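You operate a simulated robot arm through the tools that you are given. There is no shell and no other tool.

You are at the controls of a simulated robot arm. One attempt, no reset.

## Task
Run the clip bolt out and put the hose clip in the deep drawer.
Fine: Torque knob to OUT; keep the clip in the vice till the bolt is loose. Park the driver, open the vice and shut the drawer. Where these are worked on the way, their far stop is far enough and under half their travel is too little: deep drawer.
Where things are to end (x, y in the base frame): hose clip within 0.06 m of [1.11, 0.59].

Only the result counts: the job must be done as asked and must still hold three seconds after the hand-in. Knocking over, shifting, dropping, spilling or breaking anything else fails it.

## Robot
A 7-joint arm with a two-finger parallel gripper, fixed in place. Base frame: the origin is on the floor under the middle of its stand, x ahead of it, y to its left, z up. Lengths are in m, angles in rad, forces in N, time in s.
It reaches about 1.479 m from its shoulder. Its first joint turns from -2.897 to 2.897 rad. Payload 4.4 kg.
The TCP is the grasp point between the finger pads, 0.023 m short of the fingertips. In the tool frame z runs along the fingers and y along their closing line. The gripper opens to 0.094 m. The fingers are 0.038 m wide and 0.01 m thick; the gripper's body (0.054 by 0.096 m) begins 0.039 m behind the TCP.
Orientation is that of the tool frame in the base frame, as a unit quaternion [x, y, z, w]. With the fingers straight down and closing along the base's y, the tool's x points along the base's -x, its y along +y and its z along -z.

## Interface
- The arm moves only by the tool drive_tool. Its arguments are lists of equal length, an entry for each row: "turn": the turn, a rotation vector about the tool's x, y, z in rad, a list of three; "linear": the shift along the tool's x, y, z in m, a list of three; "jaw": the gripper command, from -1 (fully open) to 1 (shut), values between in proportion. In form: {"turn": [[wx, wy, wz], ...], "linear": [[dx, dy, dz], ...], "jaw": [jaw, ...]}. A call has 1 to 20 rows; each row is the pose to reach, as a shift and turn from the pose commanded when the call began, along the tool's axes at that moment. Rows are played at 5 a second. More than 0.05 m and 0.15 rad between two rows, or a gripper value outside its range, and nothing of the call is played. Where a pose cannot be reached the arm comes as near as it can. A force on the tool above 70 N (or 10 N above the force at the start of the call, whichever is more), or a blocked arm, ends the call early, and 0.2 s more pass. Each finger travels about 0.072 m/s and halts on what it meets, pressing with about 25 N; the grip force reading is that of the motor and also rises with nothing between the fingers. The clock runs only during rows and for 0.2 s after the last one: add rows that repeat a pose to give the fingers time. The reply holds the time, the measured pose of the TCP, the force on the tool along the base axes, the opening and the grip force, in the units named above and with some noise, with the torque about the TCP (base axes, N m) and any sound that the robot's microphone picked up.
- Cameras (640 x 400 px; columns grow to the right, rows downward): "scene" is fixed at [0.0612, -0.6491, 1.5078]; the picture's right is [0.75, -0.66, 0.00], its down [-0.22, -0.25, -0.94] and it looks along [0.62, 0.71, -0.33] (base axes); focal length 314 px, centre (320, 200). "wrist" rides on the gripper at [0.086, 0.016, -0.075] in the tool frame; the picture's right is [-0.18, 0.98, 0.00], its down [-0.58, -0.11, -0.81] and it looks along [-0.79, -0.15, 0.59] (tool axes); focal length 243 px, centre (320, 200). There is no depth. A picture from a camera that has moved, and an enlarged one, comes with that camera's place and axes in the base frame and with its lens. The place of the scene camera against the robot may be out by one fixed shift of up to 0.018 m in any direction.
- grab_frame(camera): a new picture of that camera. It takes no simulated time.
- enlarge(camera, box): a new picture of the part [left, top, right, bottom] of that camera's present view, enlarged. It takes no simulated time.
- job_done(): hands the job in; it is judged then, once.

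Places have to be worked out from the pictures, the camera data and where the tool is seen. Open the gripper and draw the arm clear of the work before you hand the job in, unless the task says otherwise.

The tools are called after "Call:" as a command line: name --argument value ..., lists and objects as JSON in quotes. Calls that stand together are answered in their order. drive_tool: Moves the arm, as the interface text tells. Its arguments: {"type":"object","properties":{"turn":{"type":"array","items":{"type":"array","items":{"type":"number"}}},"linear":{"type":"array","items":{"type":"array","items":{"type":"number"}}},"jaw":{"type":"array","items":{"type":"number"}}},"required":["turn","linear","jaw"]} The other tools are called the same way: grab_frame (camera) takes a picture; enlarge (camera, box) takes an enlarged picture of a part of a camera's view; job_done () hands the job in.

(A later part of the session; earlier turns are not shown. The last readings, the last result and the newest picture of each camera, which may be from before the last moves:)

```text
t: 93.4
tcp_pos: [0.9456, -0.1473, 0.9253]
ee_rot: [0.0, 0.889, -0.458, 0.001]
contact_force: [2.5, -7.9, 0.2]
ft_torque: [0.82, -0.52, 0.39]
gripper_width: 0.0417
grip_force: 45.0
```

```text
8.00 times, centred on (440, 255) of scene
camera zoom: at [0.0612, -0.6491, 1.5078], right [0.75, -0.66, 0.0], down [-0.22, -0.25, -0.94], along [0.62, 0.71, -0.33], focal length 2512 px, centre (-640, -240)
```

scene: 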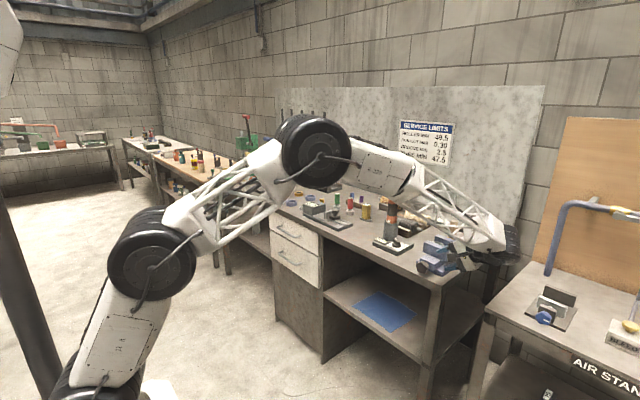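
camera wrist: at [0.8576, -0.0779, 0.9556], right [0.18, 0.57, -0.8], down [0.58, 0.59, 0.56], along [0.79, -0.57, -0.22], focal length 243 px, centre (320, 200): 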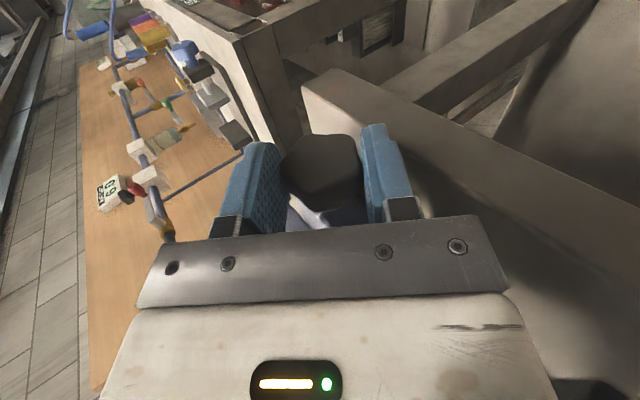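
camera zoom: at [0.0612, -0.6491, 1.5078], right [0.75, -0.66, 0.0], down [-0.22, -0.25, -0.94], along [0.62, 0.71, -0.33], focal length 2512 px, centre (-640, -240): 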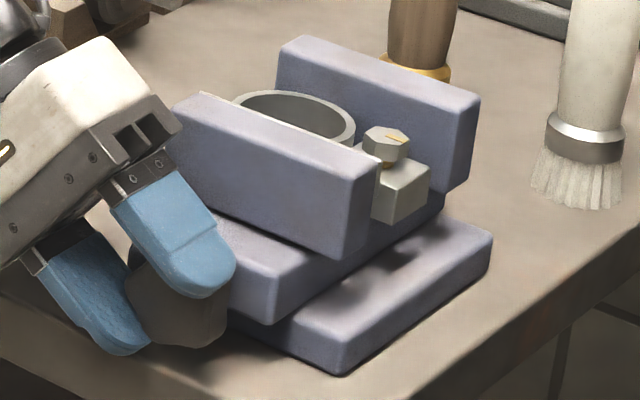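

The jaw no longer moves with this stroke and the torque rose, so the vice is at its open stop (~12 mm gap). I'll release the knob, back out and return upright, looking down on the clip.

Call:
drive_tool --turn '[[0, 0, 0], [0, 0, 0], [0, 0, 0], [0, 0, 0], [0, 0, 0]]' --linear '[[0, 0, 0], [0, 0, 0], [0, 0, -0.03], [0, 0, -0.06], [0, 0, -0.08]]' --jaw '[0.02, 0.02, 0.02, 0.02, 0.02]'

Call:
drive_tool --turn '[[-0.134, 0, 0], [-0.268, 0, 0], [-0.402, 0, 0], [-0.536, 0, 0], [-0.67, 0, 0], [-0.804, 0, 0], [-0.95, 0, 0], [-0.95, 0, 0]]' --linear '[[0, -0.01, -0.02], [0, -0.03, -0.03], [0, -0.05, -0.04], [0, -0.07, -0.05], [-0.01, -0.09, -0.06], [-0.02, -0.11, -0.07], [-0.03, -0.13, -0.075], [-0.03, -0.13, -0.075]]' --jaw '[0, -0.5, -1, -1, -1, -1, -1, -1]'

Call:
grab_frame --camera "wrist"

Call:
enlarge --camera "scene" --box '[410, 230, 470, 280]'

```text
t: 94.6
tcp_pos: [0.9464, -0.0825, 0.9709]
ee_rot: [0.0, 0.89, -0.456, 0.001]
contact_force: [0.1, 0.7, -0.6]
ft_torque: [-0.02, 0.0, 0.02]
gripper_width: 0.0462
grip_force: 0.0
```

```text
t: 96.4
tcp_pos: [0.9753, -0.0972, 1.1202]
ee_rot: [-0.001, 1.0, 0.001, 0.0]
contact_force: [0.3, -0.5, 0.1]
ft_torque: [0.0, 0.02, 0.03]
gripper_width: 0.0941
grip_force: 0.1
```

```text
taken
camera wrist: at [0.8872, -0.0822, 1.1954], right [0.18, 0.98, 0.0], down [0.58, -0.11, 0.81], along [0.79, -0.15, -0.59], focal length 243 px, centre (320, 200)
```

wrist: 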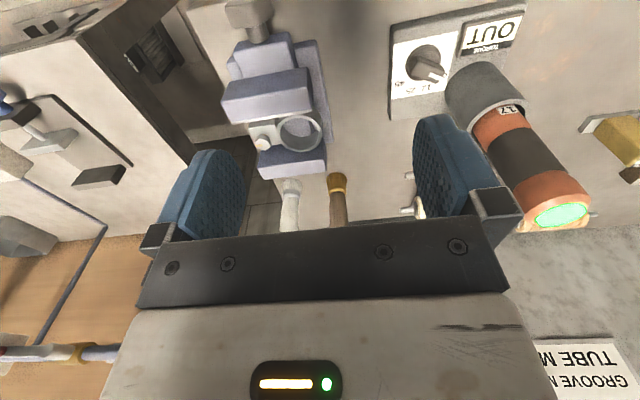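

```text
8.00 times, centred on (440, 255) of scene
camera zoom: at [0.0612, -0.6491, 1.5078], right [0.75, -0.66, 0.0], down [-0.22, -0.25, -0.94], along [0.62, 0.71, -0.33], focal length 2512 px, centre (-640, -240)
```

zoom: 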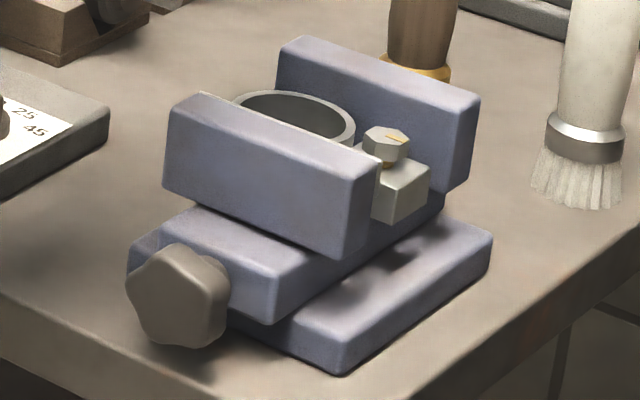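

Vice stands open. I'll take the same tilted-down view as before to inspect clip clearance and position.

Call:
drive_tool --turn '[[0, 0.125, 0], [0, 0.25, 0], [0, 0.375, 0], [0, 0.5, 0], [0, 0.5, 0]]' --linear '[[-0.004, -0.012, -0.003], [-0.008, -0.025, -0.006], [-0.011, -0.038, -0.009], [-0.0146, -0.0496, -0.0109], [-0.0146, -0.0496, -0.0109]]' --jaw '[-1, -1, -1, -1, -1]'

Call:
enlarge --camera "wrist" --box '[270, 150, 398, 230]'

Call:
enlarge --camera "wrist" --box '[265, 70, 393, 230]'

```text
t: 97.6
tcp_pos: [0.9895, -0.1469, 1.1311]
ee_rot: [-0.001, 0.969, 0.0, -0.247]
contact_force: [-0.1, 0.0, 0.8]
ft_torque: [0.01, -0.01, -0.02]
gripper_width: 0.094
grip_force: 0.1
```

```text
5.00 times, centred on (334, 190) of wrist
camera zoom: at [0.948, -0.1319, 1.2389], right [0.16, 0.98, -0.09], down [0.9, -0.11, 0.43], along [0.41, -0.15, -0.9], focal length 1213 px, centre (250, 250)
```

zoom: 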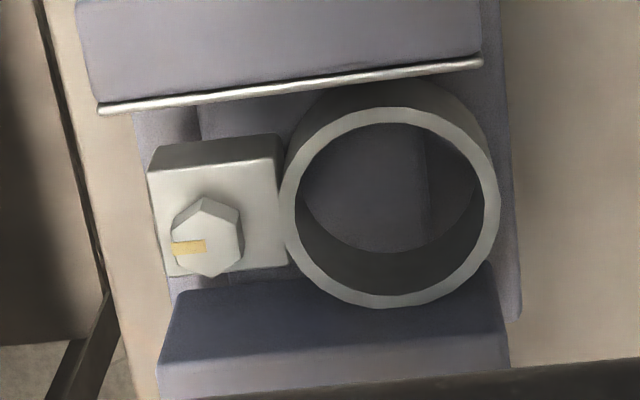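

```text
2.50 times, centred on (329, 150) of wrist
camera zoom: at [0.948, -0.1319, 1.2389], right [0.16, 0.98, -0.09], down [0.9, -0.11, 0.43], along [0.41, -0.15, -0.9], focal length 606 px, centre (298, 325)
```

zoom: 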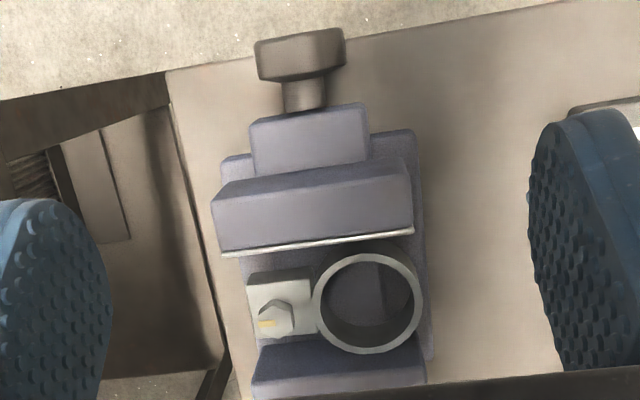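

The bolt head has visibly shifted up relative to its block versus the early view. To plan the pick I need heights of ring and jaws, so I'll take a second view with the tool upright.

Call:
drive_tool --turn '[[0, -0.125, 0], [0, -0.25, 0], [0, -0.375, 0], [0, -0.5, 0], [0, -0.5, 0]]' --linear '[[0.002, 0, 0.01], [0.004, 0, 0.02], [0.006, 0, 0.03], [0.0071, 0, 0.038], [0.0071, 0, 0.038]]' --jaw '[-1, -1, -1, -1, -1]'

Call:
enlarge --camera "wrist" --box '[260, 90, 400, 200]'

```text
t: 98.8
tcp_pos: [0.9644, -0.1475, 1.1012]
ee_rot: [0.001, 1.0, 0.001, 0.001]
contact_force: [0.5, 0.5, 0.4]
ft_torque: [0.03, -0.05, -0.02]
gripper_width: 0.0942
grip_force: 0.1
```

```text
3.64 times, centred on (330, 145) of wrist
camera zoom: at [0.8767, -0.1319, 1.1765], right [0.18, 0.98, 0.0], down [0.58, -0.11, 0.81], along [0.79, -0.15, -0.59], focal length 882 px, centre (284, 400)
```

zoom: 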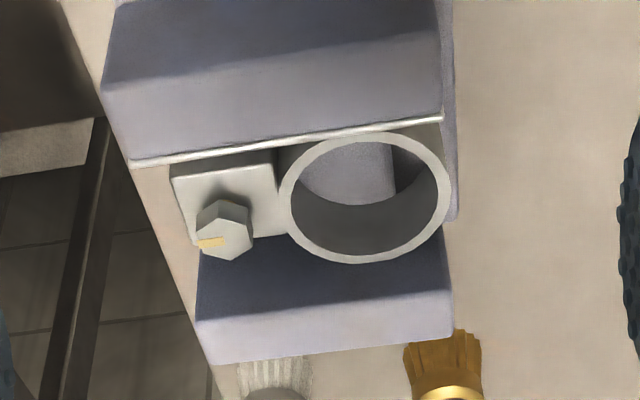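

Triangulated: ring centre (1.0715, -0.141), top z≈0.954, outer radius 0.028; jaws' tops z≈0.975, front jaw now ~13 mm clear of the ring. The clip can later be gripped with one finger beside the block and one inside the ring. First I'll open the deep (lower, taller) drawer: moving back and across to view it.

Call:
drive_tool --turn '[[0, 0, 0], [0, 0, 0], [0, 0, 0], [0, 0, 0], [0, 0, 0], [0, 0, 0], [0, 0, 0], [0, 0, 0], [0, 0, 0], [0, 0, 0], [0, 0, 0], [0, 0, 0]]' --linear '[[0.031, 0.005, -0.03], [0.062, 0.02, -0.05], [0.093, 0.055, -0.05], [0.124, 0.09, -0.05], [0.155, 0.125, -0.05], [0.186, 0.16, -0.05], [0.217, 0.195, -0.05], [0.248, 0.23, -0.04], [0.28, 0.265, -0.03], [0.312, 0.3, -0.02], [0.344, 0.335, -0.01], [0.344, 0.347, 0]]' --jaw '[-1, -1, -1, -1, -1, -1, -1, -1, -1, -1, -1, -1]'

Call:
drive_tool --turn '[[0, -0.06, 0], [0, -0.12, 0], [0, -0.18, 0], [0, -0.24, 0], [0, -0.3, 0], [0, -0.36, 0], [0, -0.42, 0], [0, -0.48, 0], [0, -0.54, 0], [0, -0.6, 0], [0, -0.6, 0]]' --linear '[[0, 0.036, 0.02], [0, 0.072, 0.045], [0, 0.108, 0.07], [0, 0.144, 0.095], [0, 0.18, 0.12], [0, 0.216, 0.145], [0, 0.252, 0.17], [0, 0.288, 0.195], [0, 0.324, 0.22], [0, 0.36, 0.245], [0, 0.36, 0.245]]' --jaw '[-1, -1, -1, -1, -1, -1, -1, -1, -1, -1, -1]'

Call:
grab_frame --camera "wrist"

Call:
grab_frame --camera "scene"

```text
t: 101.4
tcp_pos: [0.6198, 0.2001, 1.1012]
ee_rot: [0.0, 1.0, 0.001, 0.002]
contact_force: [1.0, 0.7, 0.8]
ft_torque: [0.0, 0.03, 0.01]
gripper_width: 0.0937
grip_force: 0.1
```

```text
t: 103.8
tcp_pos: [0.6208, 0.5597, 0.8583]
ee_rot: [-0.001, 0.955, 0.001, 0.297]
contact_force: [-0.2, 0.6, -0.2]
ft_torque: [-0.01, -0.01, 0.03]
gripper_width: 0.0942
grip_force: 0.1
```

```text
taken
camera wrist: at [0.5064, 0.5757, 0.8699], right [0.15, 0.98, 0.11], down [0.02, -0.11, 0.99], along [0.99, -0.15, -0.04], focal length 243 px, centre (320, 200)
```

wrist: 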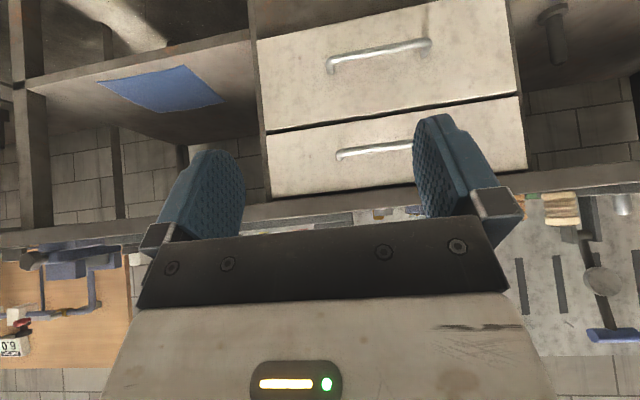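

```text
taken
```

scene: 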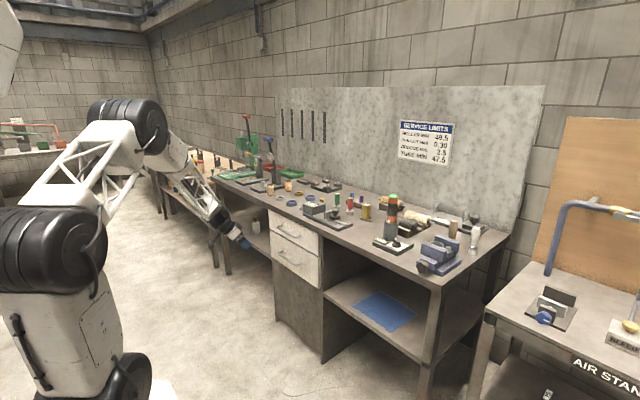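

Both drawers are in view; the deep drawer's handle appears at about y≈0.64, z≈0.60. I'll lower in front of it to get parallax for its exact depth and height.

Call:
drive_tool --turn '[[0, 0, 0], [0, 0, 0], [0, 0, 0], [0, 0, 0], [0, 0, 0]]' --linear '[[0.012, 0.02, 0.038], [0.025, 0.04, 0.075], [0.04, 0.06, 0.115], [0.0562, 0.08, 0.153], [0.0562, 0.08, 0.153]]' --jaw '[-1, -1, -1, -1, -1]'

Call:
grab_frame --camera "wrist"

```text
t: 105.0
tcp_pos: [0.6616, 0.6412, 0.6987]
ee_rot: [-0.001, 0.955, 0.001, 0.297]
contact_force: [-0.2, -0.8, 0.6]
ft_torque: [0.0, -0.01, 0.02]
gripper_width: 0.094
grip_force: 0.0
```

```text
taken
camera wrist: at [0.5466, 0.6573, 0.7116], right [0.15, 0.98, 0.11], down [0.02, -0.11, 0.99], along [0.99, -0.15, -0.04], focal length 243 px, centre (320, 200)
```

wrist: 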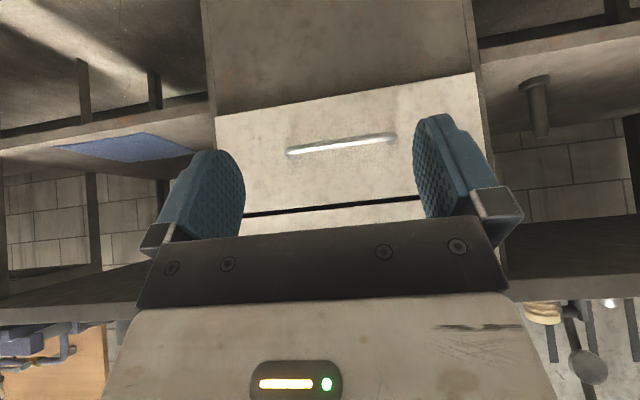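

The deep drawer's handle triangulates to (0.936, 0.644, 0.612), spanning y 0.557–0.731. I'll point the gripper forward with the closing line vertical to grasp the bar; first the pitch.

Call:
drive_tool --turn '[[0, -0.139, 0], [0, -0.278, 0], [0, -0.417, 0], [0, -0.556, 0], [0, -0.694, 0], [0, -0.833, 0], [0, -0.971, 0], [0, -0.971, 0]]' --linear '[[0.001, 0, 0.01], [0.003, 0, 0.02], [0.005, 0, 0.035], [0.007, 0, 0.05], [0.009, 0, 0.065], [0.011, 0, 0.08], [0.0122, 0.003, 0.0886], [0.0122, 0.003, 0.0886]]' --jaw '[-1, -1, -1, -1, -1, -1, -1, -1]'

Call:
drive_tool --turn '[[0, 0, -0.143], [0, 0, -0.286], [0, 0, -0.428], [0, 0, -0.571], [0, 0, -0.714], [0, 0, -0.857], [0, 0, -1.0], [0, 0, -1.142], [0, 0, -1.285], [0, 0, -1.428], [0, 0, -1.5708], [0, 0, -1.5708]]' --linear '[[0, 0, 0], [0, 0, 0], [0, 0, 0], [0, 0, 0], [0, 0, 0], [0, 0, 0], [0, 0, 0], [0, 0, 0], [0, 0, 0], [0, 0, 0], [0, 0, 0], [0, 0, 0]]' --jaw '[-0.8, -0.6, -0.4, -0.2, -0.2, -0.2, -0.2, -0.2, -0.2, -0.2, -0.2, -0.2]'

Call:
grab_frame --camera "wrist"

```text
t: 106.8
tcp_pos: [0.7007, 0.643, 0.6198]
ee_rot: [0.0, 0.706, 0.002, 0.708]
contact_force: [0.2, -0.3, 0.1]
ft_torque: [0.01, 0.03, 0.04]
gripper_width: 0.0938
grip_force: 0.1
```

```text
t: 109.4
tcp_pos: [0.7017, 0.6438, 0.6196]
ee_rot: [0.499, -0.5, 0.501, -0.5]
contact_force: [0.1, -0.1, -0.3]
ft_torque: [0.01, -0.02, -0.01]
gripper_width: 0.0565
grip_force: 0.3
```

```text
taken
camera wrist: at [0.6253, 0.5562, 0.6036], right [0.0, 0.18, -0.98], down [-0.81, 0.58, 0.11], along [0.59, 0.79, 0.15], focal length 243 px, centre (320, 200)
```

wrist: 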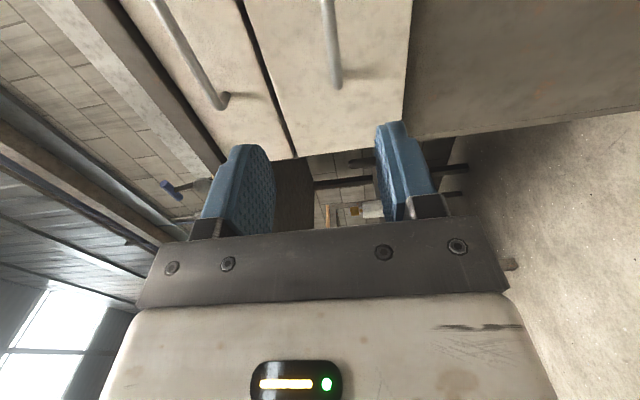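

The gripper now points at the drawer with fingers above and below the bar's height. Approaching, with a stop to check.

Call:
drive_tool --turn '[[0, 0, 0], [0, 0, 0], [0, 0, 0], [0, 0, 0], [0, 0, 0]]' --linear '[[0, 0.002, 0.04], [0, 0.004, 0.08], [0, 0.005, 0.12], [0, 0.006, 0.16], [0, 0.006, 0.16]]' --jaw '[-0.2, -0.2, -0.2, -0.2, -0.2]'

Call:
grab_frame --camera "wrist"

```text
t: 110.6
tcp_pos: [0.8616, 0.6435, 0.6136]
ee_rot: [-0.499, 0.501, -0.5, 0.5]
contact_force: [0.4, 0.0, 0.0]
ft_torque: [0.0, 0.02, -0.01]
gripper_width: 0.0563
grip_force: 0.1
```

```text
taken
camera wrist: at [0.7858, 0.5564, 0.5983], right [0.0, 0.19, -0.98], down [-0.81, 0.58, 0.11], along [0.59, 0.79, 0.15], focal length 243 px, centre (320, 200)
```

wrist: 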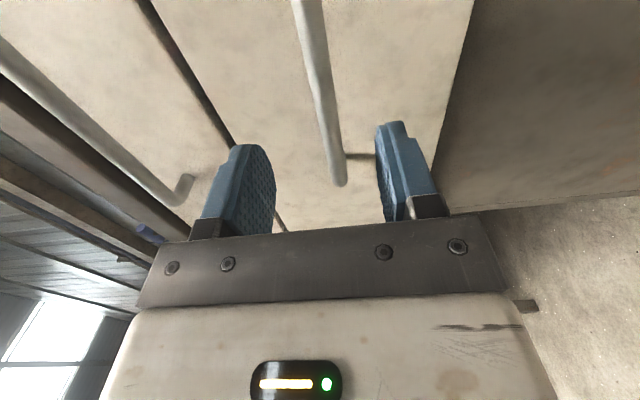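

The bar lies right on the TCP's height (z≈0.613). Advancing the last 6.5 cm so the bar sits between the pads.

Call:
drive_tool --turn '[[0, 0, 0], [0, 0, 0], [0, 0, 0], [0, 0, 0]]' --linear '[[0, 0, 0.03], [0, 0, 0.05], [0, 0, 0.066], [0, 0, 0.066]]' --jaw '[-0.2, -0.2, -0.2, -0.2]'

Call:
grab_frame --camera "wrist"

```text
t: 111.6
tcp_pos: [0.9267, 0.6438, 0.6148]
ee_rot: [-0.499, 0.5, -0.5, 0.502]
contact_force: [0.4, -0.3, -0.3]
ft_torque: [-0.02, -0.02, 0.01]
gripper_width: 0.0563
grip_force: 0.0
```

```text
taken
camera wrist: at [0.8518, 0.5568, 0.5988], right [0.0, 0.19, -0.98], down [-0.81, 0.58, 0.11], along [0.59, 0.79, 0.15], focal length 243 px, centre (320, 200)
```

wrist: 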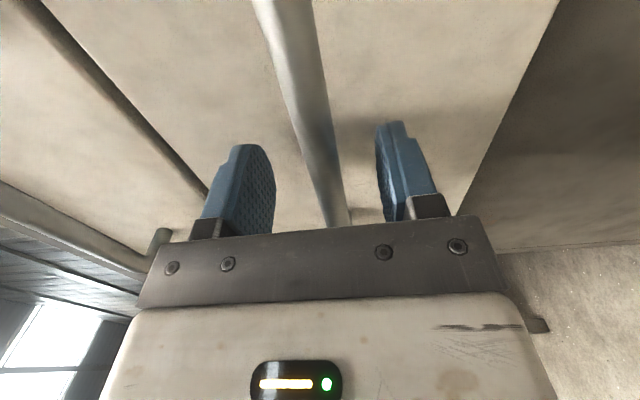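

The bar runs between the fingers. Closing on it.

Call:
drive_tool --turn '[[0, 0, 0], [0, 0, 0], [0, 0, 0], [0, 0, 0], [0, 0, 0]]' --linear '[[0, 0, 0.004], [0, 0, 0.004], [0, 0, 0.004], [0, 0, 0.004], [0, 0, 0.004]]' --jaw '[0.1, 0.5, 1, 1, 1]'

Call:
grab_frame --camera "wrist"

```text
t: 112.8
tcp_pos: [0.9295, 0.6425, 0.6102]
ee_rot: [0.501, -0.5, 0.499, -0.499]
contact_force: [0.9, 11.0, -39.2]
ft_torque: [0.14, -0.15, 0.65]
gripper_width: 0.0136
grip_force: 45.2
```

```text
taken
camera wrist: at [0.8543, 0.5561, 0.5954], right [0.0, 0.18, -0.98], down [-0.81, 0.58, 0.11], along [0.59, 0.79, 0.15], focal length 243 px, centre (320, 200)
```

wrist: 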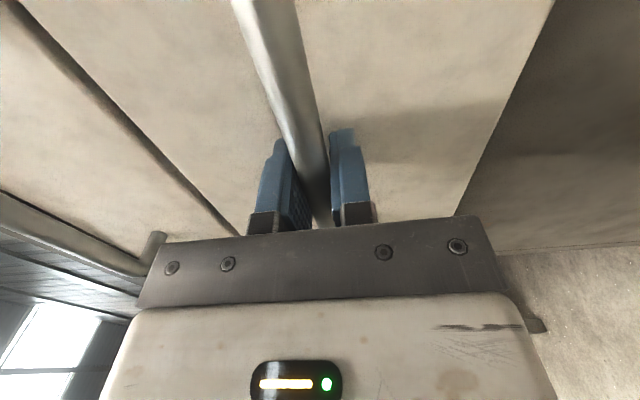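

Gripped the bar (it sits ~4 mm lower than commanded). I'll relieve that and pull the drawer out steadily.

Call:
drive_tool --turn '[[0, 0, 0], [0, 0, 0], [0, 0, 0], [0, 0, 0], [0, 0, 0], [0, 0, 0]]' --linear '[[0, 0.004, 0], [0, 0.004, -0.015], [0, 0.004, -0.035], [0, 0.004, -0.06], [0, 0.004, -0.085], [0, 0.004, -0.1]]' --jaw '[1, 1, 1, 1, 1, 1]'

Call:
grab_frame --camera "scene"

```text
t: 114.2
tcp_pos: [0.832, 0.6433, 0.6105]
ee_rot: [-0.498, 0.501, -0.499, 0.502]
contact_force: [1.6, -28.8, 8.0]
ft_torque: [-0.69, 0.07, -0.32]
gripper_width: 0.0136
grip_force: 45.2
```

```text
taken
```

scene: 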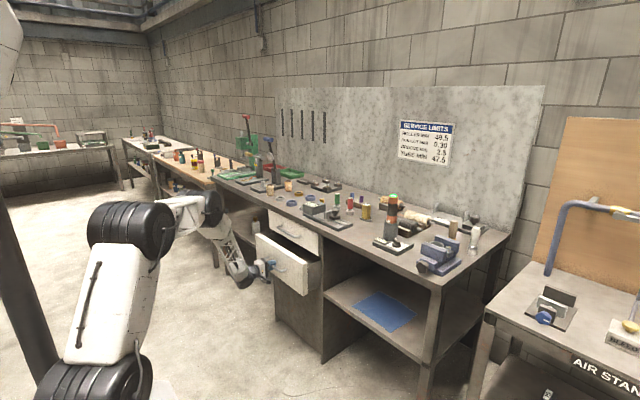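

The deep (lower) drawer is sliding out. Continuing to pull.

Call:
drive_tool --turn '[[0, 0, 0], [0, 0, 0], [0, 0, 0], [0, 0, 0], [0, 0, 0]]' --linear '[[0, 0, -0.025], [0, 0, -0.05], [0, 0, -0.075], [0, 0, -0.1], [0, 0, -0.12]]' --jaw '[1, 1, 1, 1, 1]'

Call:
grab_frame --camera "scene"

```text
t: 115.4
tcp_pos: [0.7115, 0.6445, 0.6108]
ee_rot: [-0.499, 0.5, -0.499, 0.502]
contact_force: [0.5, -28.4, 38.5]
ft_torque: [-0.79, 0.22, 1.03]
gripper_width: 0.014
grip_force: 45.0
```

```text
taken
```

scene: 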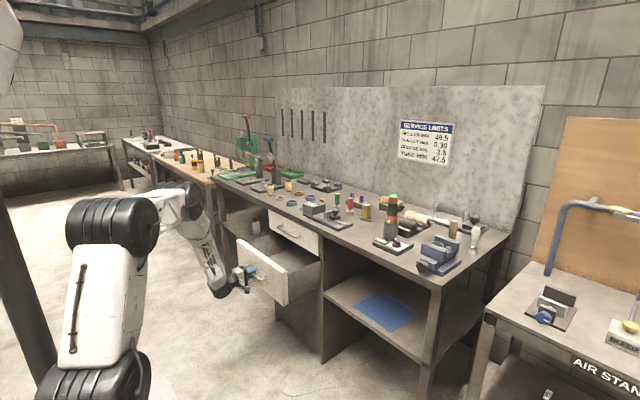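

0.22 m out. Forces show some side strain, so I'll relieve it slightly while pulling further toward the stop.

Call:
drive_tool --turn '[[0, 0, 0], [0, 0, 0], [0, 0, 0], [0, 0, 0], [0, 0, 0]]' --linear '[[0.002, -0.003, -0.015], [0.002, -0.003, -0.035], [0.002, -0.003, -0.055], [0.002, -0.003, -0.075], [0.002, -0.003, -0.09]]' --jaw '[1, 1, 1, 1, 1]'

Call:
enlarge --camera "scene" --box '[200, 180, 360, 330]'

```text
t: 116.6
tcp_pos: [0.6222, 0.6365, 0.6101]
ee_rot: [0.5, -0.5, 0.501, -0.5]
contact_force: [40.1, -12.6, -5.4]
ft_torque: [-0.3, -0.22, 0.13]
gripper_width: 0.0141
grip_force: 44.3
```

```text
2.67 times, centred on (280, 255) of scene
camera zoom: at [0.0612, -0.6491, 1.5078], right [0.75, -0.66, 0.0], down [-0.22, -0.25, -0.94], along [0.62, 0.71, -0.33], focal length 837 px, centre (427, 53)
```

zoom: 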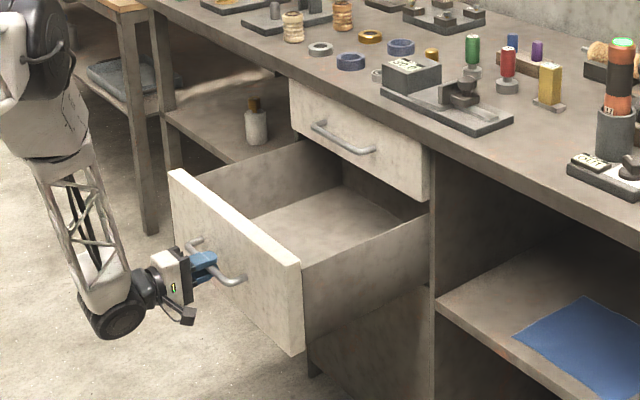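

The drawer is at its stop, about 0.31 m out (pull force 40 N). Releasing the bar and backing away.

Call:
drive_tool --turn '[[0, 0, 0], [0, 0, 0], [0, 0, 0], [0, 0, 0], [0, 0, 0], [0, 0, 0]]' --linear '[[0, 0, 0.001], [0, 0, 0.001], [0, 0, 0.001], [0, 0, -0.03], [0, 0, -0.06], [0, 0, -0.1]]' --jaw '[0.2, -0.3, -0.3, -0.3, -0.3, -0.3]'

Call:
enlarge --camera "scene" --box '[200, 180, 360, 330]'

Call:
grab_frame --camera "wrist"

```text
t: 118.0
tcp_pos: [0.5208, 0.6412, 0.6124]
ee_rot: [-0.499, 0.5, -0.5, 0.501]
contact_force: [0.4, 0.0, -0.1]
ft_torque: [-0.01, 0.02, 0.02]
gripper_width: 0.0611
grip_force: 0.1
```

```text
2.67 times, centred on (280, 255) of scene
camera zoom: at [0.0612, -0.6491, 1.5078], right [0.75, -0.66, 0.0], down [-0.22, -0.25, -0.94], along [0.62, 0.71, -0.33], focal length 837 px, centre (427, 53)
```

zoom: 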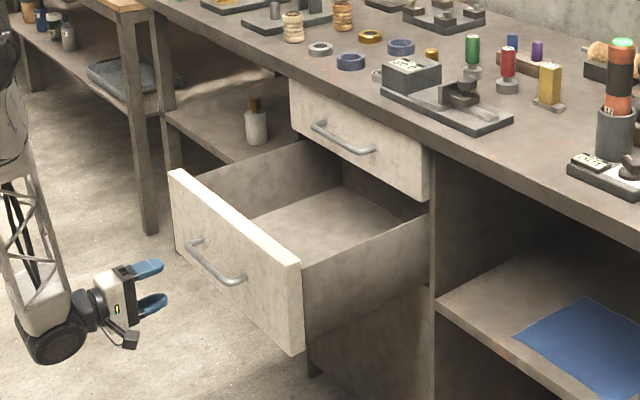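

```text
taken
camera wrist: at [0.4452, 0.5538, 0.5966], right [0.0, 0.19, -0.98], down [-0.81, 0.58, 0.11], along [0.59, 0.79, 0.15], focal length 243 px, centre (320, 200)
```

wrist: 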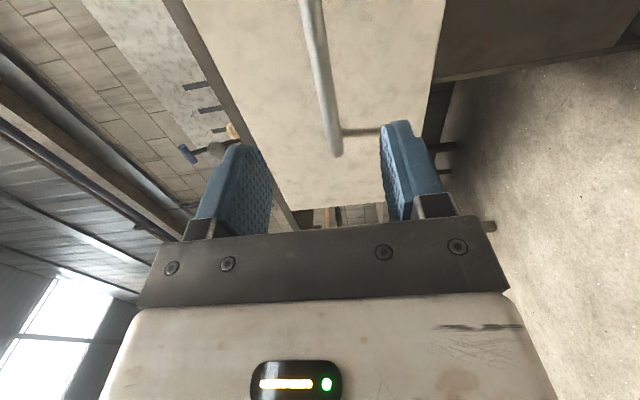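

Drawer stands open by ~0.30 m (bar now at x≈0.633), so the spot that will be (1.11, 0.59) when shut is now at about x≈0.81, y≈0.59. Now I'll unwind the wrist and rise to fetch the clip.

Call:
drive_tool --turn '[[0, 0, 0.143], [0, 0, 0.286], [0, 0, 0.428], [0, 0, 0.571], [0, 0, 0.714], [0, 0, 0.857], [0, 0, 1.0], [0, 0, 1.142], [0, 0, 1.285], [0, 0, 1.428], [0, 0, 1.5708], [0, 0, 1.5708]]' --linear '[[0, -0.02, -0.005], [0, -0.04, -0.01], [0, -0.06, -0.015], [0, -0.08, -0.02], [0, -0.1, -0.02], [0, -0.12, -0.02], [0, -0.14, -0.02], [0, -0.16, -0.02], [0, -0.18, -0.02], [0, -0.2, -0.02], [0, -0.22, -0.02], [0, -0.22, -0.02]]' --jaw '[-1, -1, -1, -1, -1, -1, -1, -1, -1, -1, -1, -1]'

Call:
drive_tool --turn '[[0, 0.143, 0], [0, 0.286, 0], [0, 0.428, 0], [0, 0.571, 0], [0, 0.714, 0], [0, 0.857, 0], [0, 1.0, 0], [0, 1.142, 0], [0, 1.285, 0], [0, 1.428, 0], [0, 1.5708, 0], [0, 1.5708, 0]]' --linear '[[-0.025, -0.02, 0.005], [-0.05, -0.04, 0.01], [-0.075, -0.06, 0.015], [-0.1, -0.08, 0.02], [-0.125, -0.1, 0.03], [-0.15, -0.12, 0.04], [-0.175, -0.14, 0.05], [-0.2, -0.16, 0.06], [-0.225, -0.18, 0.07], [-0.25, -0.2, 0.08], [-0.27, -0.22, 0.09], [-0.27, -0.22, 0.09]]' --jaw '[-1, -1, -1, -1, -1, -1, -1, -1, -1, -1, -1, -1]'

```text
t: 120.6
tcp_pos: [0.5001, 0.6429, 0.8331]
ee_rot: [0.001, 0.707, 0.001, 0.707]
contact_force: [-0.3, -0.9, 0.2]
ft_torque: [0.0, 0.03, 0.01]
gripper_width: 0.094
grip_force: 0.0
```

```text
t: 123.2
tcp_pos: [0.5909, 0.4211, 1.1021]
ee_rot: [-0.001, 1.0, 0.001, 0.0]
contact_force: [-0.2, -0.3, 0.3]
ft_torque: [0.01, 0.02, -0.02]
gripper_width: 0.0939
grip_force: 0.0
```

Upright again. Flying back over to the vice for the pick.

Call:
drive_tool --turn '[[0, 0, 0], [0, 0, 0], [0, 0, 0], [0, 0, 0], [0, 0, 0], [0, 0, 0], [0, 0, 0], [0, 0, 0], [0, 0, 0], [0, 0, 0], [0, 0, 0], [0, 0, 0], [0, 0, 0], [0, 0, 0], [0, 0, 0], [0, 0, 0], [0, 0, 0]]' --linear '[[-0.02, -0.036, -0.01], [-0.045, -0.073, -0.02], [-0.07, -0.11, -0.03], [-0.095, -0.147, -0.04], [-0.12, -0.184, -0.04], [-0.145, -0.22, -0.04], [-0.17, -0.257, -0.04], [-0.195, -0.294, -0.04], [-0.22, -0.33, -0.04], [-0.245, -0.367, -0.04], [-0.27, -0.404, -0.04], [-0.295, -0.441, -0.03], [-0.32, -0.478, -0.02], [-0.345, -0.515, -0.02], [-0.365, -0.55, -0.02], [-0.375, -0.581, -0.02], [-0.375, -0.581, -0.02]]' --jaw '[-1, -1, -1, -1, -1, -1, -1, -1, -1, -1, -1, -1, -1, -1, -1, -1, -1]'

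Call:
enlarge --camera "wrist" --box '[260, 90, 400, 200]'

```text
t: 126.8
tcp_pos: [0.9654, -0.1604, 1.1228]
ee_rot: [0.0, 1.0, 0.001, 0.001]
contact_force: [0.6, -0.1, -0.6]
ft_torque: [0.02, -0.02, 0.03]
gripper_width: 0.0939
grip_force: 0.0
```

```text
3.64 times, centred on (330, 145) of wrist
camera zoom: at [0.8778, -0.145, 1.1974], right [0.18, 0.98, 0.0], down [0.58, -0.11, 0.81], along [0.79, -0.15, -0.59], focal length 882 px, centre (284, 400)
```

zoom: 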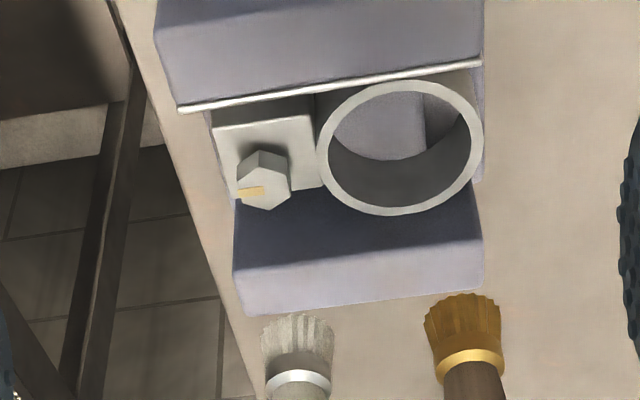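

Clip unchanged: block's outer face at y≈-0.2016, ring centre (1.0715, -0.141). I'll set the opening to 0.062 and move above so one finger is outside the block and the other over the ring's hole.

Call:
drive_tool --turn '[[0, 0, 0], [0, 0, 0], [0, 0, 0], [0, 0, 0], [0, 0, 0]]' --linear '[[-0.03, -0.004, 0.02], [-0.06, -0.008, 0.045], [-0.09, -0.012, 0.07], [-0.106, -0.016, 0.093], [-0.106, -0.016, 0.093]]' --jaw '[-0.6, -0.32, -0.32, -0.32, -0.32]'

Call:
enlarge --camera "wrist" --box '[220, 0, 420, 240]'

Call:
enlarge --camera "scene" --box '[410, 200, 480, 280]'

```text
t: 128.0
tcp_pos: [1.0732, -0.175, 1.0287]
ee_rot: [0.0, 1.0, 0.001, 0.001]
contact_force: [0.9, -0.5, -0.1]
ft_torque: [0.01, 0.02, -0.02]
gripper_width: 0.062
grip_force: 0.1
```

```text
1.67 times, centred on (320, 120) of wrist
camera zoom: at [0.9844, -0.1599, 1.1033], right [0.18, 0.98, 0.0], down [0.58, -0.11, 0.81], along [0.79, -0.15, -0.59], focal length 404 px, centre (320, 333)
```

zoom: 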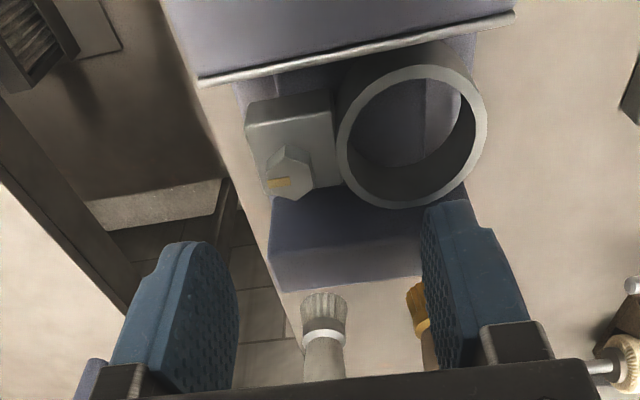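

```text
5.00 times, centred on (445, 240) of scene
camera zoom: at [0.0612, -0.6491, 1.5078], right [0.75, -0.66, 0.0], down [-0.22, -0.25, -0.94], along [0.62, 0.71, -0.33], focal length 1570 px, centre (-305, 0)
```

zoom: 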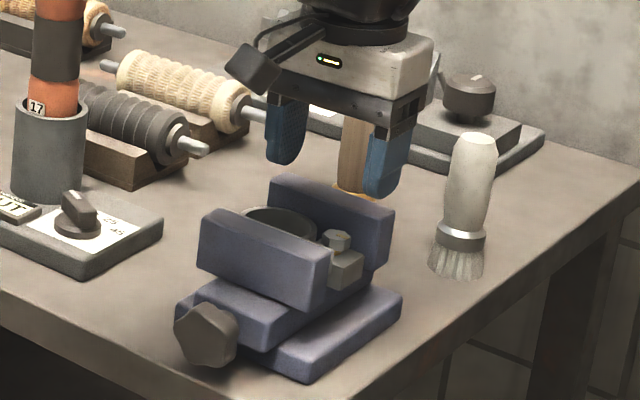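

Ring confirmed at (1.070, -0.141). Descending partway to check the fingers enter cleanly.

Call:
drive_tool --turn '[[0, 0, 0], [0, 0, 0], [0, 0, 0], [0, 0, 0]]' --linear '[[0.001, -0.001, 0.02], [0.001, -0.001, 0.035], [0.001, -0.001, 0.045], [0.001, -0.001, 0.045]]' --jaw '[-0.32, -0.32, -0.32, -0.32]'

Call:
enlarge --camera "wrist" --box '[220, 40, 420, 240]'

Call:
enlarge --camera "scene" --box '[410, 220, 470, 270]'

```text
t: 129.0
tcp_pos: [1.0716, -0.1777, 0.9835]
ee_rot: [0.0, 1.0, 0.001, 0.001]
contact_force: [0.4, -0.4, -0.2]
ft_torque: [-0.01, -0.03, 0.0]
gripper_width: 0.0622
grip_force: 0.0
```

```text
2.00 times, centred on (320, 140) of wrist
camera zoom: at [0.9836, -0.161, 1.0583], right [0.18, 0.98, 0.0], down [0.58, -0.11, 0.81], along [0.79, -0.15, -0.59], focal length 485 px, centre (320, 320)
```

zoom: 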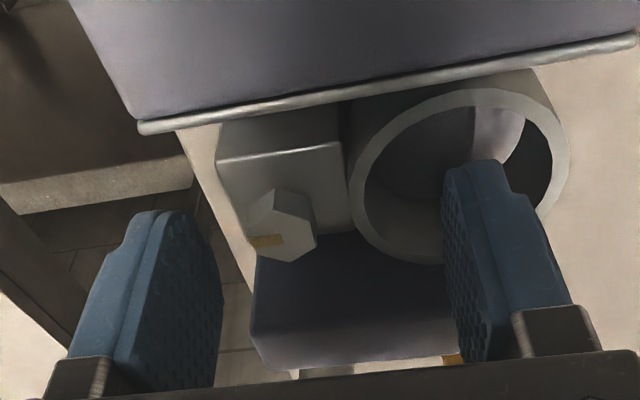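

```text
8.00 times, centred on (440, 245) of scene
camera zoom: at [0.0612, -0.6491, 1.5078], right [0.75, -0.66, 0.0], down [-0.22, -0.25, -0.94], along [0.62, 0.71, -0.33], focal length 2512 px, centre (-640, -160)
```

zoom: 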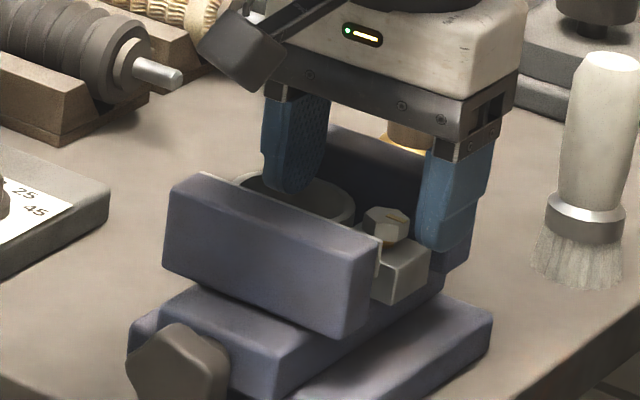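

The right finger is over the ring's hole and the left clears the block. Lowering the rest of the way.

Call:
drive_tool --turn '[[0, 0, 0], [0, 0, 0], [0, 0, 0], [0, 0, 0]]' --linear '[[0, 0, 0.008], [0, 0, 0.016], [0, 0, 0.023], [0, 0, 0.023]]' --jaw '[-0.32, -0.32, -0.32, -0.32]'

Call:
enlarge --camera "wrist" --box '[220, 40, 420, 240]'

Call:
enlarge --camera "scene" --box '[410, 220, 470, 270]'

```text
t: 130.0
tcp_pos: [1.0731, -0.1757, 0.9619]
ee_rot: [0.001, 1.0, 0.001, 0.001]
contact_force: [0.1, -1.0, 0.5]
ft_torque: [0.0, -0.01, -0.01]
gripper_width: 0.0619
grip_force: 0.0
```

```text
2.00 times, centred on (320, 140) of wrist
camera zoom: at [0.9835, -0.1609, 1.0357], right [0.18, 0.98, 0.0], down [0.58, -0.11, 0.81], along [0.79, -0.15, -0.59], focal length 485 px, centre (320, 320)
```

zoom: 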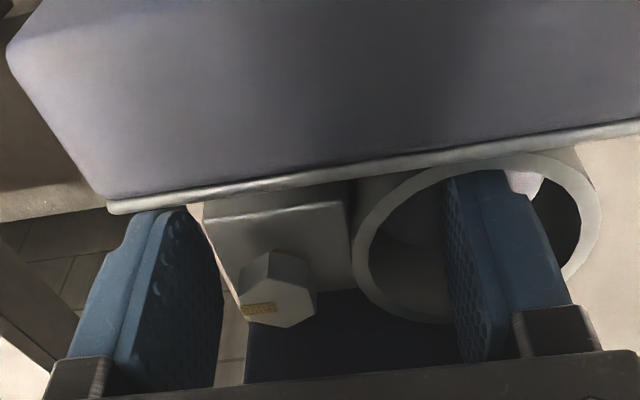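

```text
8.00 times, centred on (440, 245) of scene
camera zoom: at [0.0612, -0.6491, 1.5078], right [0.75, -0.66, 0.0], down [-0.22, -0.25, -0.94], along [0.62, 0.71, -0.33], focal length 2512 px, centre (-640, -160)
```

zoom: 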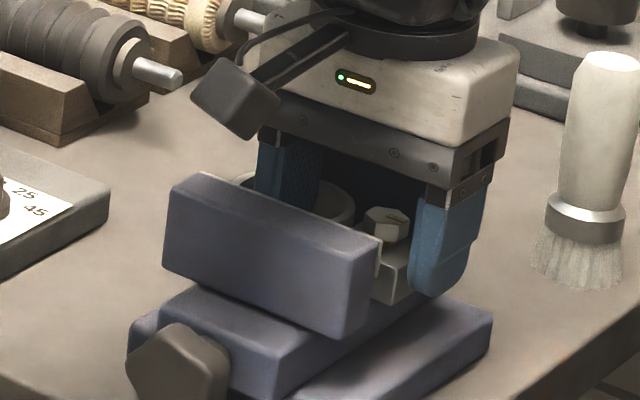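

Fingers are beside the block and inside the ring, with no contact. Closing gently on the clip.

Call:
drive_tool --turn '[[0, 0, 0], [0, 0, 0], [0, 0, 0], [0, 0, 0], [0, 0, 0]]' --linear '[[0, 0, 0.002], [0, 0, 0.002], [0, 0, 0.002], [0, 0, 0.002], [0, 0, 0.002]]' --jaw '[-0.1, 0.2, 0.6, 1, 1]'

Call:
enlarge --camera "wrist" --box '[220, 40, 420, 240]'

Call:
enlarge --camera "scene" --box '[410, 220, 470, 270]'

```text
t: 131.2
tcp_pos: [1.072, -0.1761, 0.9597]
ee_rot: [-0.001, 1.0, 0.001, 0.001]
contact_force: [-0.6, 0.4, 1.6]
ft_torque: [-0.06, 0.0, 0.04]
gripper_width: 0.045
grip_force: 25.0
```

```text
2.00 times, centred on (320, 140) of wrist
camera zoom: at [0.9832, -0.161, 1.0338], right [0.18, 0.98, 0.0], down [0.58, -0.11, 0.81], along [0.79, -0.15, -0.59], focal length 485 px, centre (320, 320)
```

zoom: 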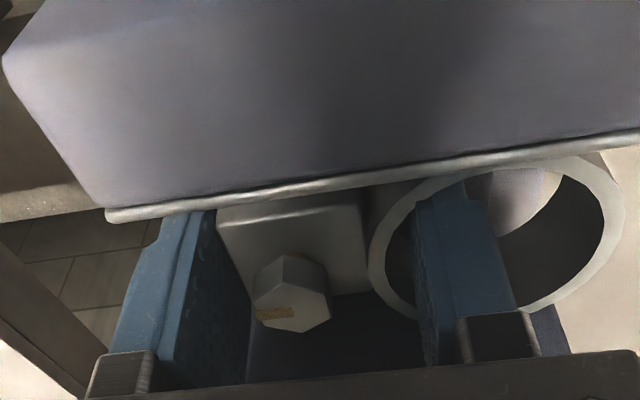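

```text
8.00 times, centred on (440, 245) of scene
camera zoom: at [0.0612, -0.6491, 1.5078], right [0.75, -0.66, 0.0], down [-0.22, -0.25, -0.94], along [0.62, 0.71, -0.33], focal length 2512 px, centre (-640, -160)
```

zoom: 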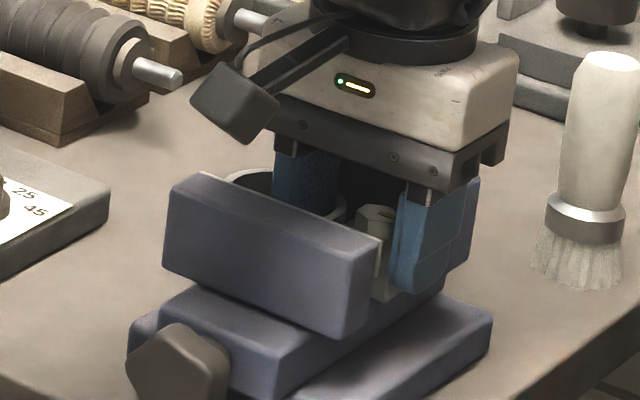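

Gripped at 0.045 m exactly as predicted. Lifting straight up slowly.

Call:
drive_tool --turn '[[0, 0, 0], [0, 0, 0], [0, 0, 0], [0, 0, 0], [0, 0, 0], [0, 0, 0], [0, 0, 0]]' --linear '[[0, 0, -0.008], [0, 0, -0.02], [0, 0, -0.04], [0, 0, -0.06], [0, 0, -0.09], [0, 0, -0.12], [0, 0, -0.12]]' --jaw '[1, 1, 1, 1, 1, 1, 1]'

Call:
grab_frame --camera "wrist"

Call:
enlarge --camera "scene" --box '[400, 180, 480, 280]'

```text
t: 132.8
tcp_pos: [1.0703, -0.1775, 1.079]
ee_rot: [0.0, 1.0, 0.0, 0.001]
contact_force: [-0.6, 0.7, -0.3]
ft_torque: [-0.01, 0.01, 0.03]
gripper_width: 0.0002
grip_force: 25.0
```

```text
taken
camera wrist: at [0.9837, -0.162, 1.1537], right [0.18, 0.98, 0.0], down [0.58, -0.11, 0.81], along [0.79, -0.15, -0.59], focal length 243 px, centre (320, 200)
```

wrist: 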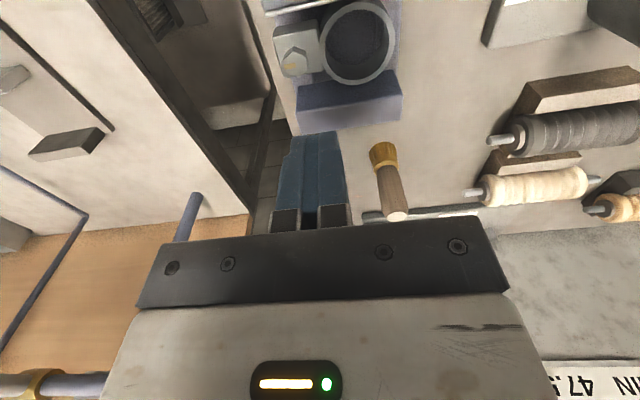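

```text
4.00 times, centred on (440, 230) of scene
camera zoom: at [0.0612, -0.6491, 1.5078], right [0.75, -0.66, 0.0], down [-0.22, -0.25, -0.94], along [0.62, 0.71, -0.33], focal length 1256 px, centre (-160, 80)
```

zoom: 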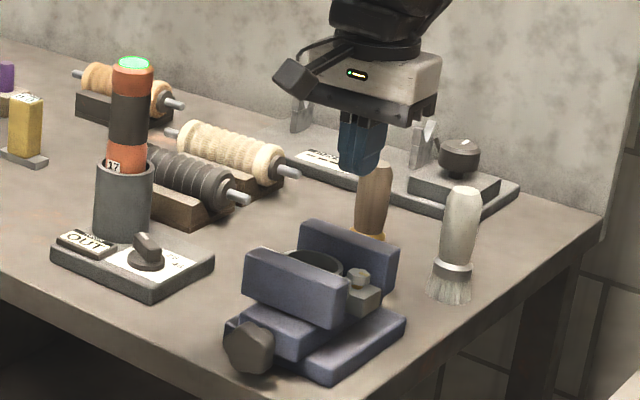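

The clip slipped out — fingers closed empty and the clip is still in the vice. Let me look at where it is now.

Call:
enlarge --camera "wrist" --box '[250, 0, 430, 140]'

Call:
enlarge --camera "scene" --box '[410, 230, 470, 280]'

```text
2.86 times, centred on (340, 70) of wrist
camera zoom: at [0.9837, -0.162, 1.1537], right [0.18, 0.98, 0.0], down [0.58, -0.11, 0.81], along [0.79, -0.15, -0.59], focal length 693 px, centre (263, 571)
```

zoom: 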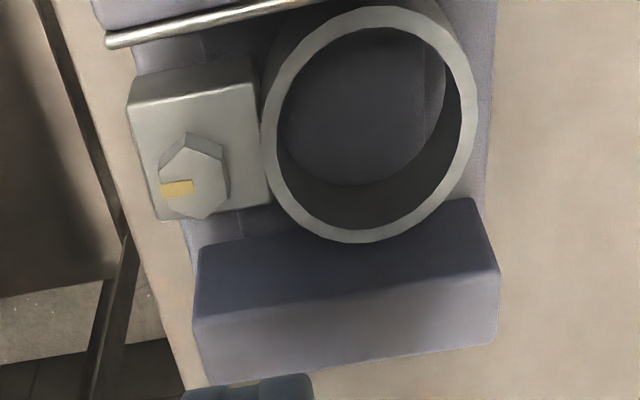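

```text
8.00 times, centred on (440, 255) of scene
camera zoom: at [0.0612, -0.6491, 1.5078], right [0.75, -0.66, 0.0], down [-0.22, -0.25, -0.94], along [0.62, 0.71, -0.33], focal length 2512 px, centre (-640, -240)
```

zoom: 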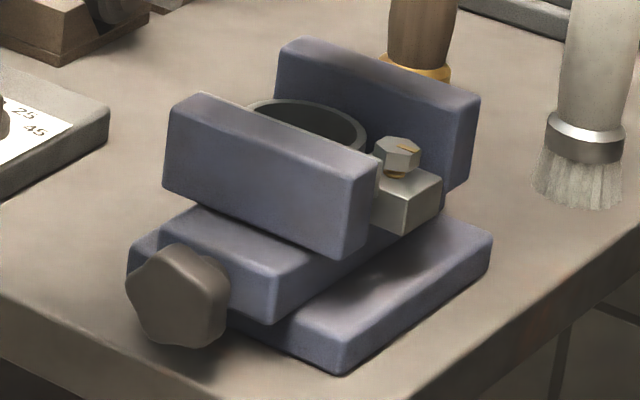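

The rounded fingertips wedged out of the ring, and the clip has been nudged ~8 mm toward −y but still lies between the jaws. I'll re-measure it from two views and then grip it across its full length from outside.

Call:
drive_tool --turn '[[0, 0, 0], [0, 0, 0], [0, 0.125, 0], [0, 0.25, 0], [0, 0.375, 0], [0, 0.5, 0], [0, 0.5, 0]]' --linear '[[0.02, 0.01, -0.02], [0.04, 0.02, -0.04], [0.055, 0.025, -0.052], [0.07, 0.03, -0.052], [0.08, 0.03, -0.052], [0.08, 0.03, -0.052], [0.08, 0.03, -0.052]]' --jaw '[0, -1, -1, -1, -1, -1, -1]'

Call:
enlarge --camera "wrist" --box '[260, 140, 400, 230]'

```text
t: 134.4
tcp_pos: [0.9923, -0.1481, 1.1304]
ee_rot: [0.0, 0.969, 0.001, -0.247]
contact_force: [0.0, 0.3, 0.0]
ft_torque: [-0.01, 0.03, 0.0]
gripper_width: 0.0941
grip_force: 0.1
```

```text
4.44 times, centred on (330, 185) of wrist
camera zoom: at [0.9497, -0.1317, 1.2376], right [0.16, 0.98, -0.09], down [0.9, -0.11, 0.43], along [0.41, -0.15, -0.9], focal length 1078 px, centre (276, 267)
```

zoom: 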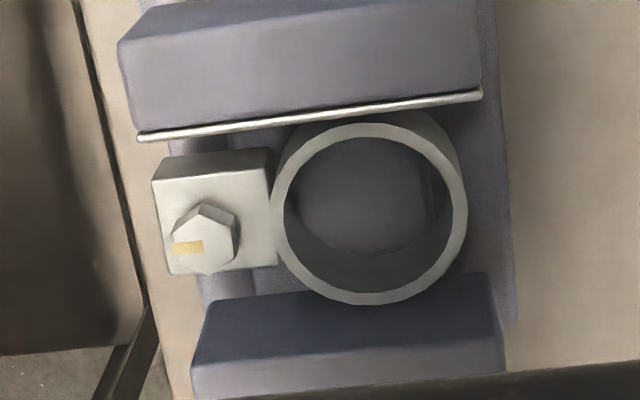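

The clip now spans y -0.2094 (block face) to -0.1213 (ring edge), centre y≈-0.1654, x≈1.066; 0.088 long, so the fully open gripper (0.094) can straddle it with ~3 mm per side. Moving upright above it.

Call:
drive_tool --turn '[[0, -0.125, 0], [0, -0.25, 0], [0, -0.375, 0], [0, -0.5, 0], [0, -0.5, 0]]' --linear '[[-0.03, -0.005, 0.01], [-0.06, -0.01, 0.025], [-0.09, -0.014, 0.04], [-0.1137, -0.0175, 0.0518], [-0.1137, -0.0175, 0.0518]]' --jaw '[-1, -1, -1, -1, -1]'

Call:
enlarge --camera "wrist" --box '[220, 0, 420, 240]'

```text
t: 135.6
tcp_pos: [1.0661, -0.1638, 1.0312]
ee_rot: [0.0, 1.0, 0.001, 0.001]
contact_force: [0.1, -0.2, -0.1]
ft_torque: [0.01, -0.01, 0.0]
gripper_width: 0.0939
grip_force: 0.0
```

```text
1.67 times, centred on (320, 120) of wrist
camera zoom: at [0.9784, -0.1492, 1.1052], right [0.18, 0.98, 0.0], down [0.58, -0.11, 0.81], along [0.79, -0.15, -0.59], focal length 404 px, centre (320, 333)
```

zoom: 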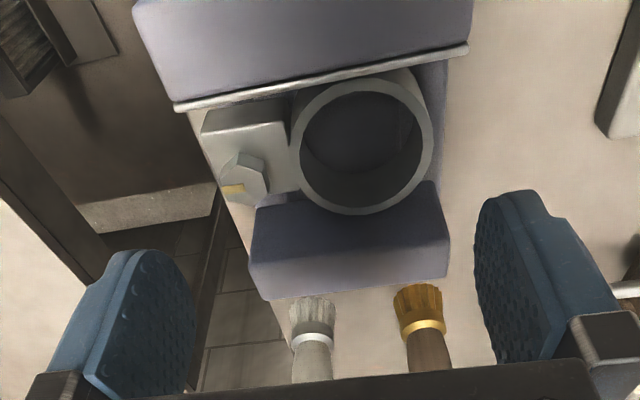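

The re-measurement agrees and the gripper is centred to within a millimetre. Lowering until the fingertips are just above the clip's top to check both gaps.

Call:
drive_tool --turn '[[0, 0, 0], [0, 0, 0], [0, 0, 0], [0, 0, 0]]' --linear '[[0, 0, 0.02], [0, 0, 0.04], [0, 0, 0.05], [0, 0, 0.05]]' --jaw '[-1, -1, -1, -1]'

Call:
enlarge --camera "wrist" --box '[170, 60, 480, 250]'

Call:
enlarge --camera "scene" --box '[410, 220, 470, 270]'

```text
t: 136.6
tcp_pos: [1.0665, -0.165, 0.9808]
ee_rot: [0.0, 1.0, 0.001, 0.0]
contact_force: [-0.2, 0.4, 0.1]
ft_torque: [0.02, 0.0, 0.0]
gripper_width: 0.094
grip_force: 0.0
```

```text
2.06 times, centred on (325, 155) of wrist
camera zoom: at [0.9788, -0.1488, 1.0557], right [0.18, 0.98, 0.0], down [0.58, -0.11, 0.81], along [0.79, -0.15, -0.59], focal length 501 px, centre (310, 293)
```

zoom: 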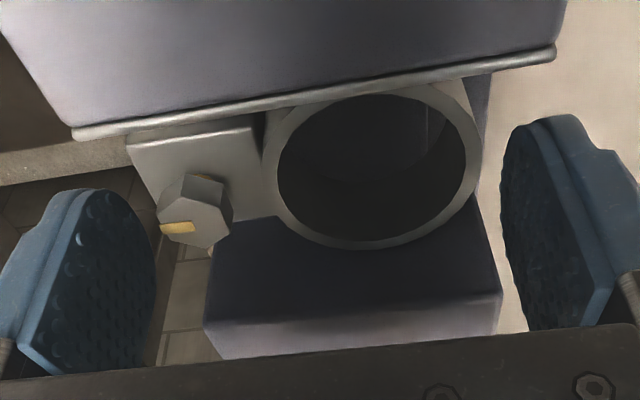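

```text
8.00 times, centred on (440, 245) of scene
camera zoom: at [0.0612, -0.6491, 1.5078], right [0.75, -0.66, 0.0], down [-0.22, -0.25, -0.94], along [0.62, 0.71, -0.33], focal length 2512 px, centre (-640, -160)
```

zoom: 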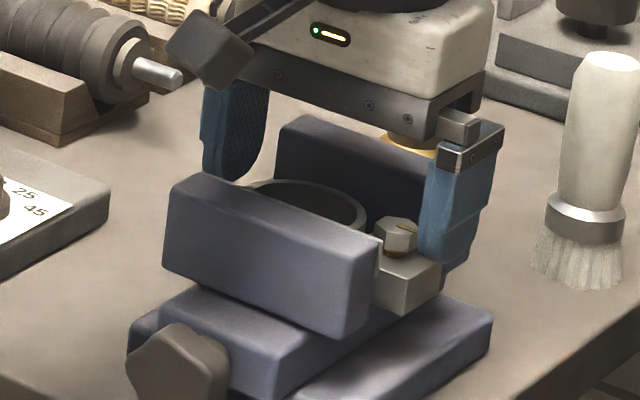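

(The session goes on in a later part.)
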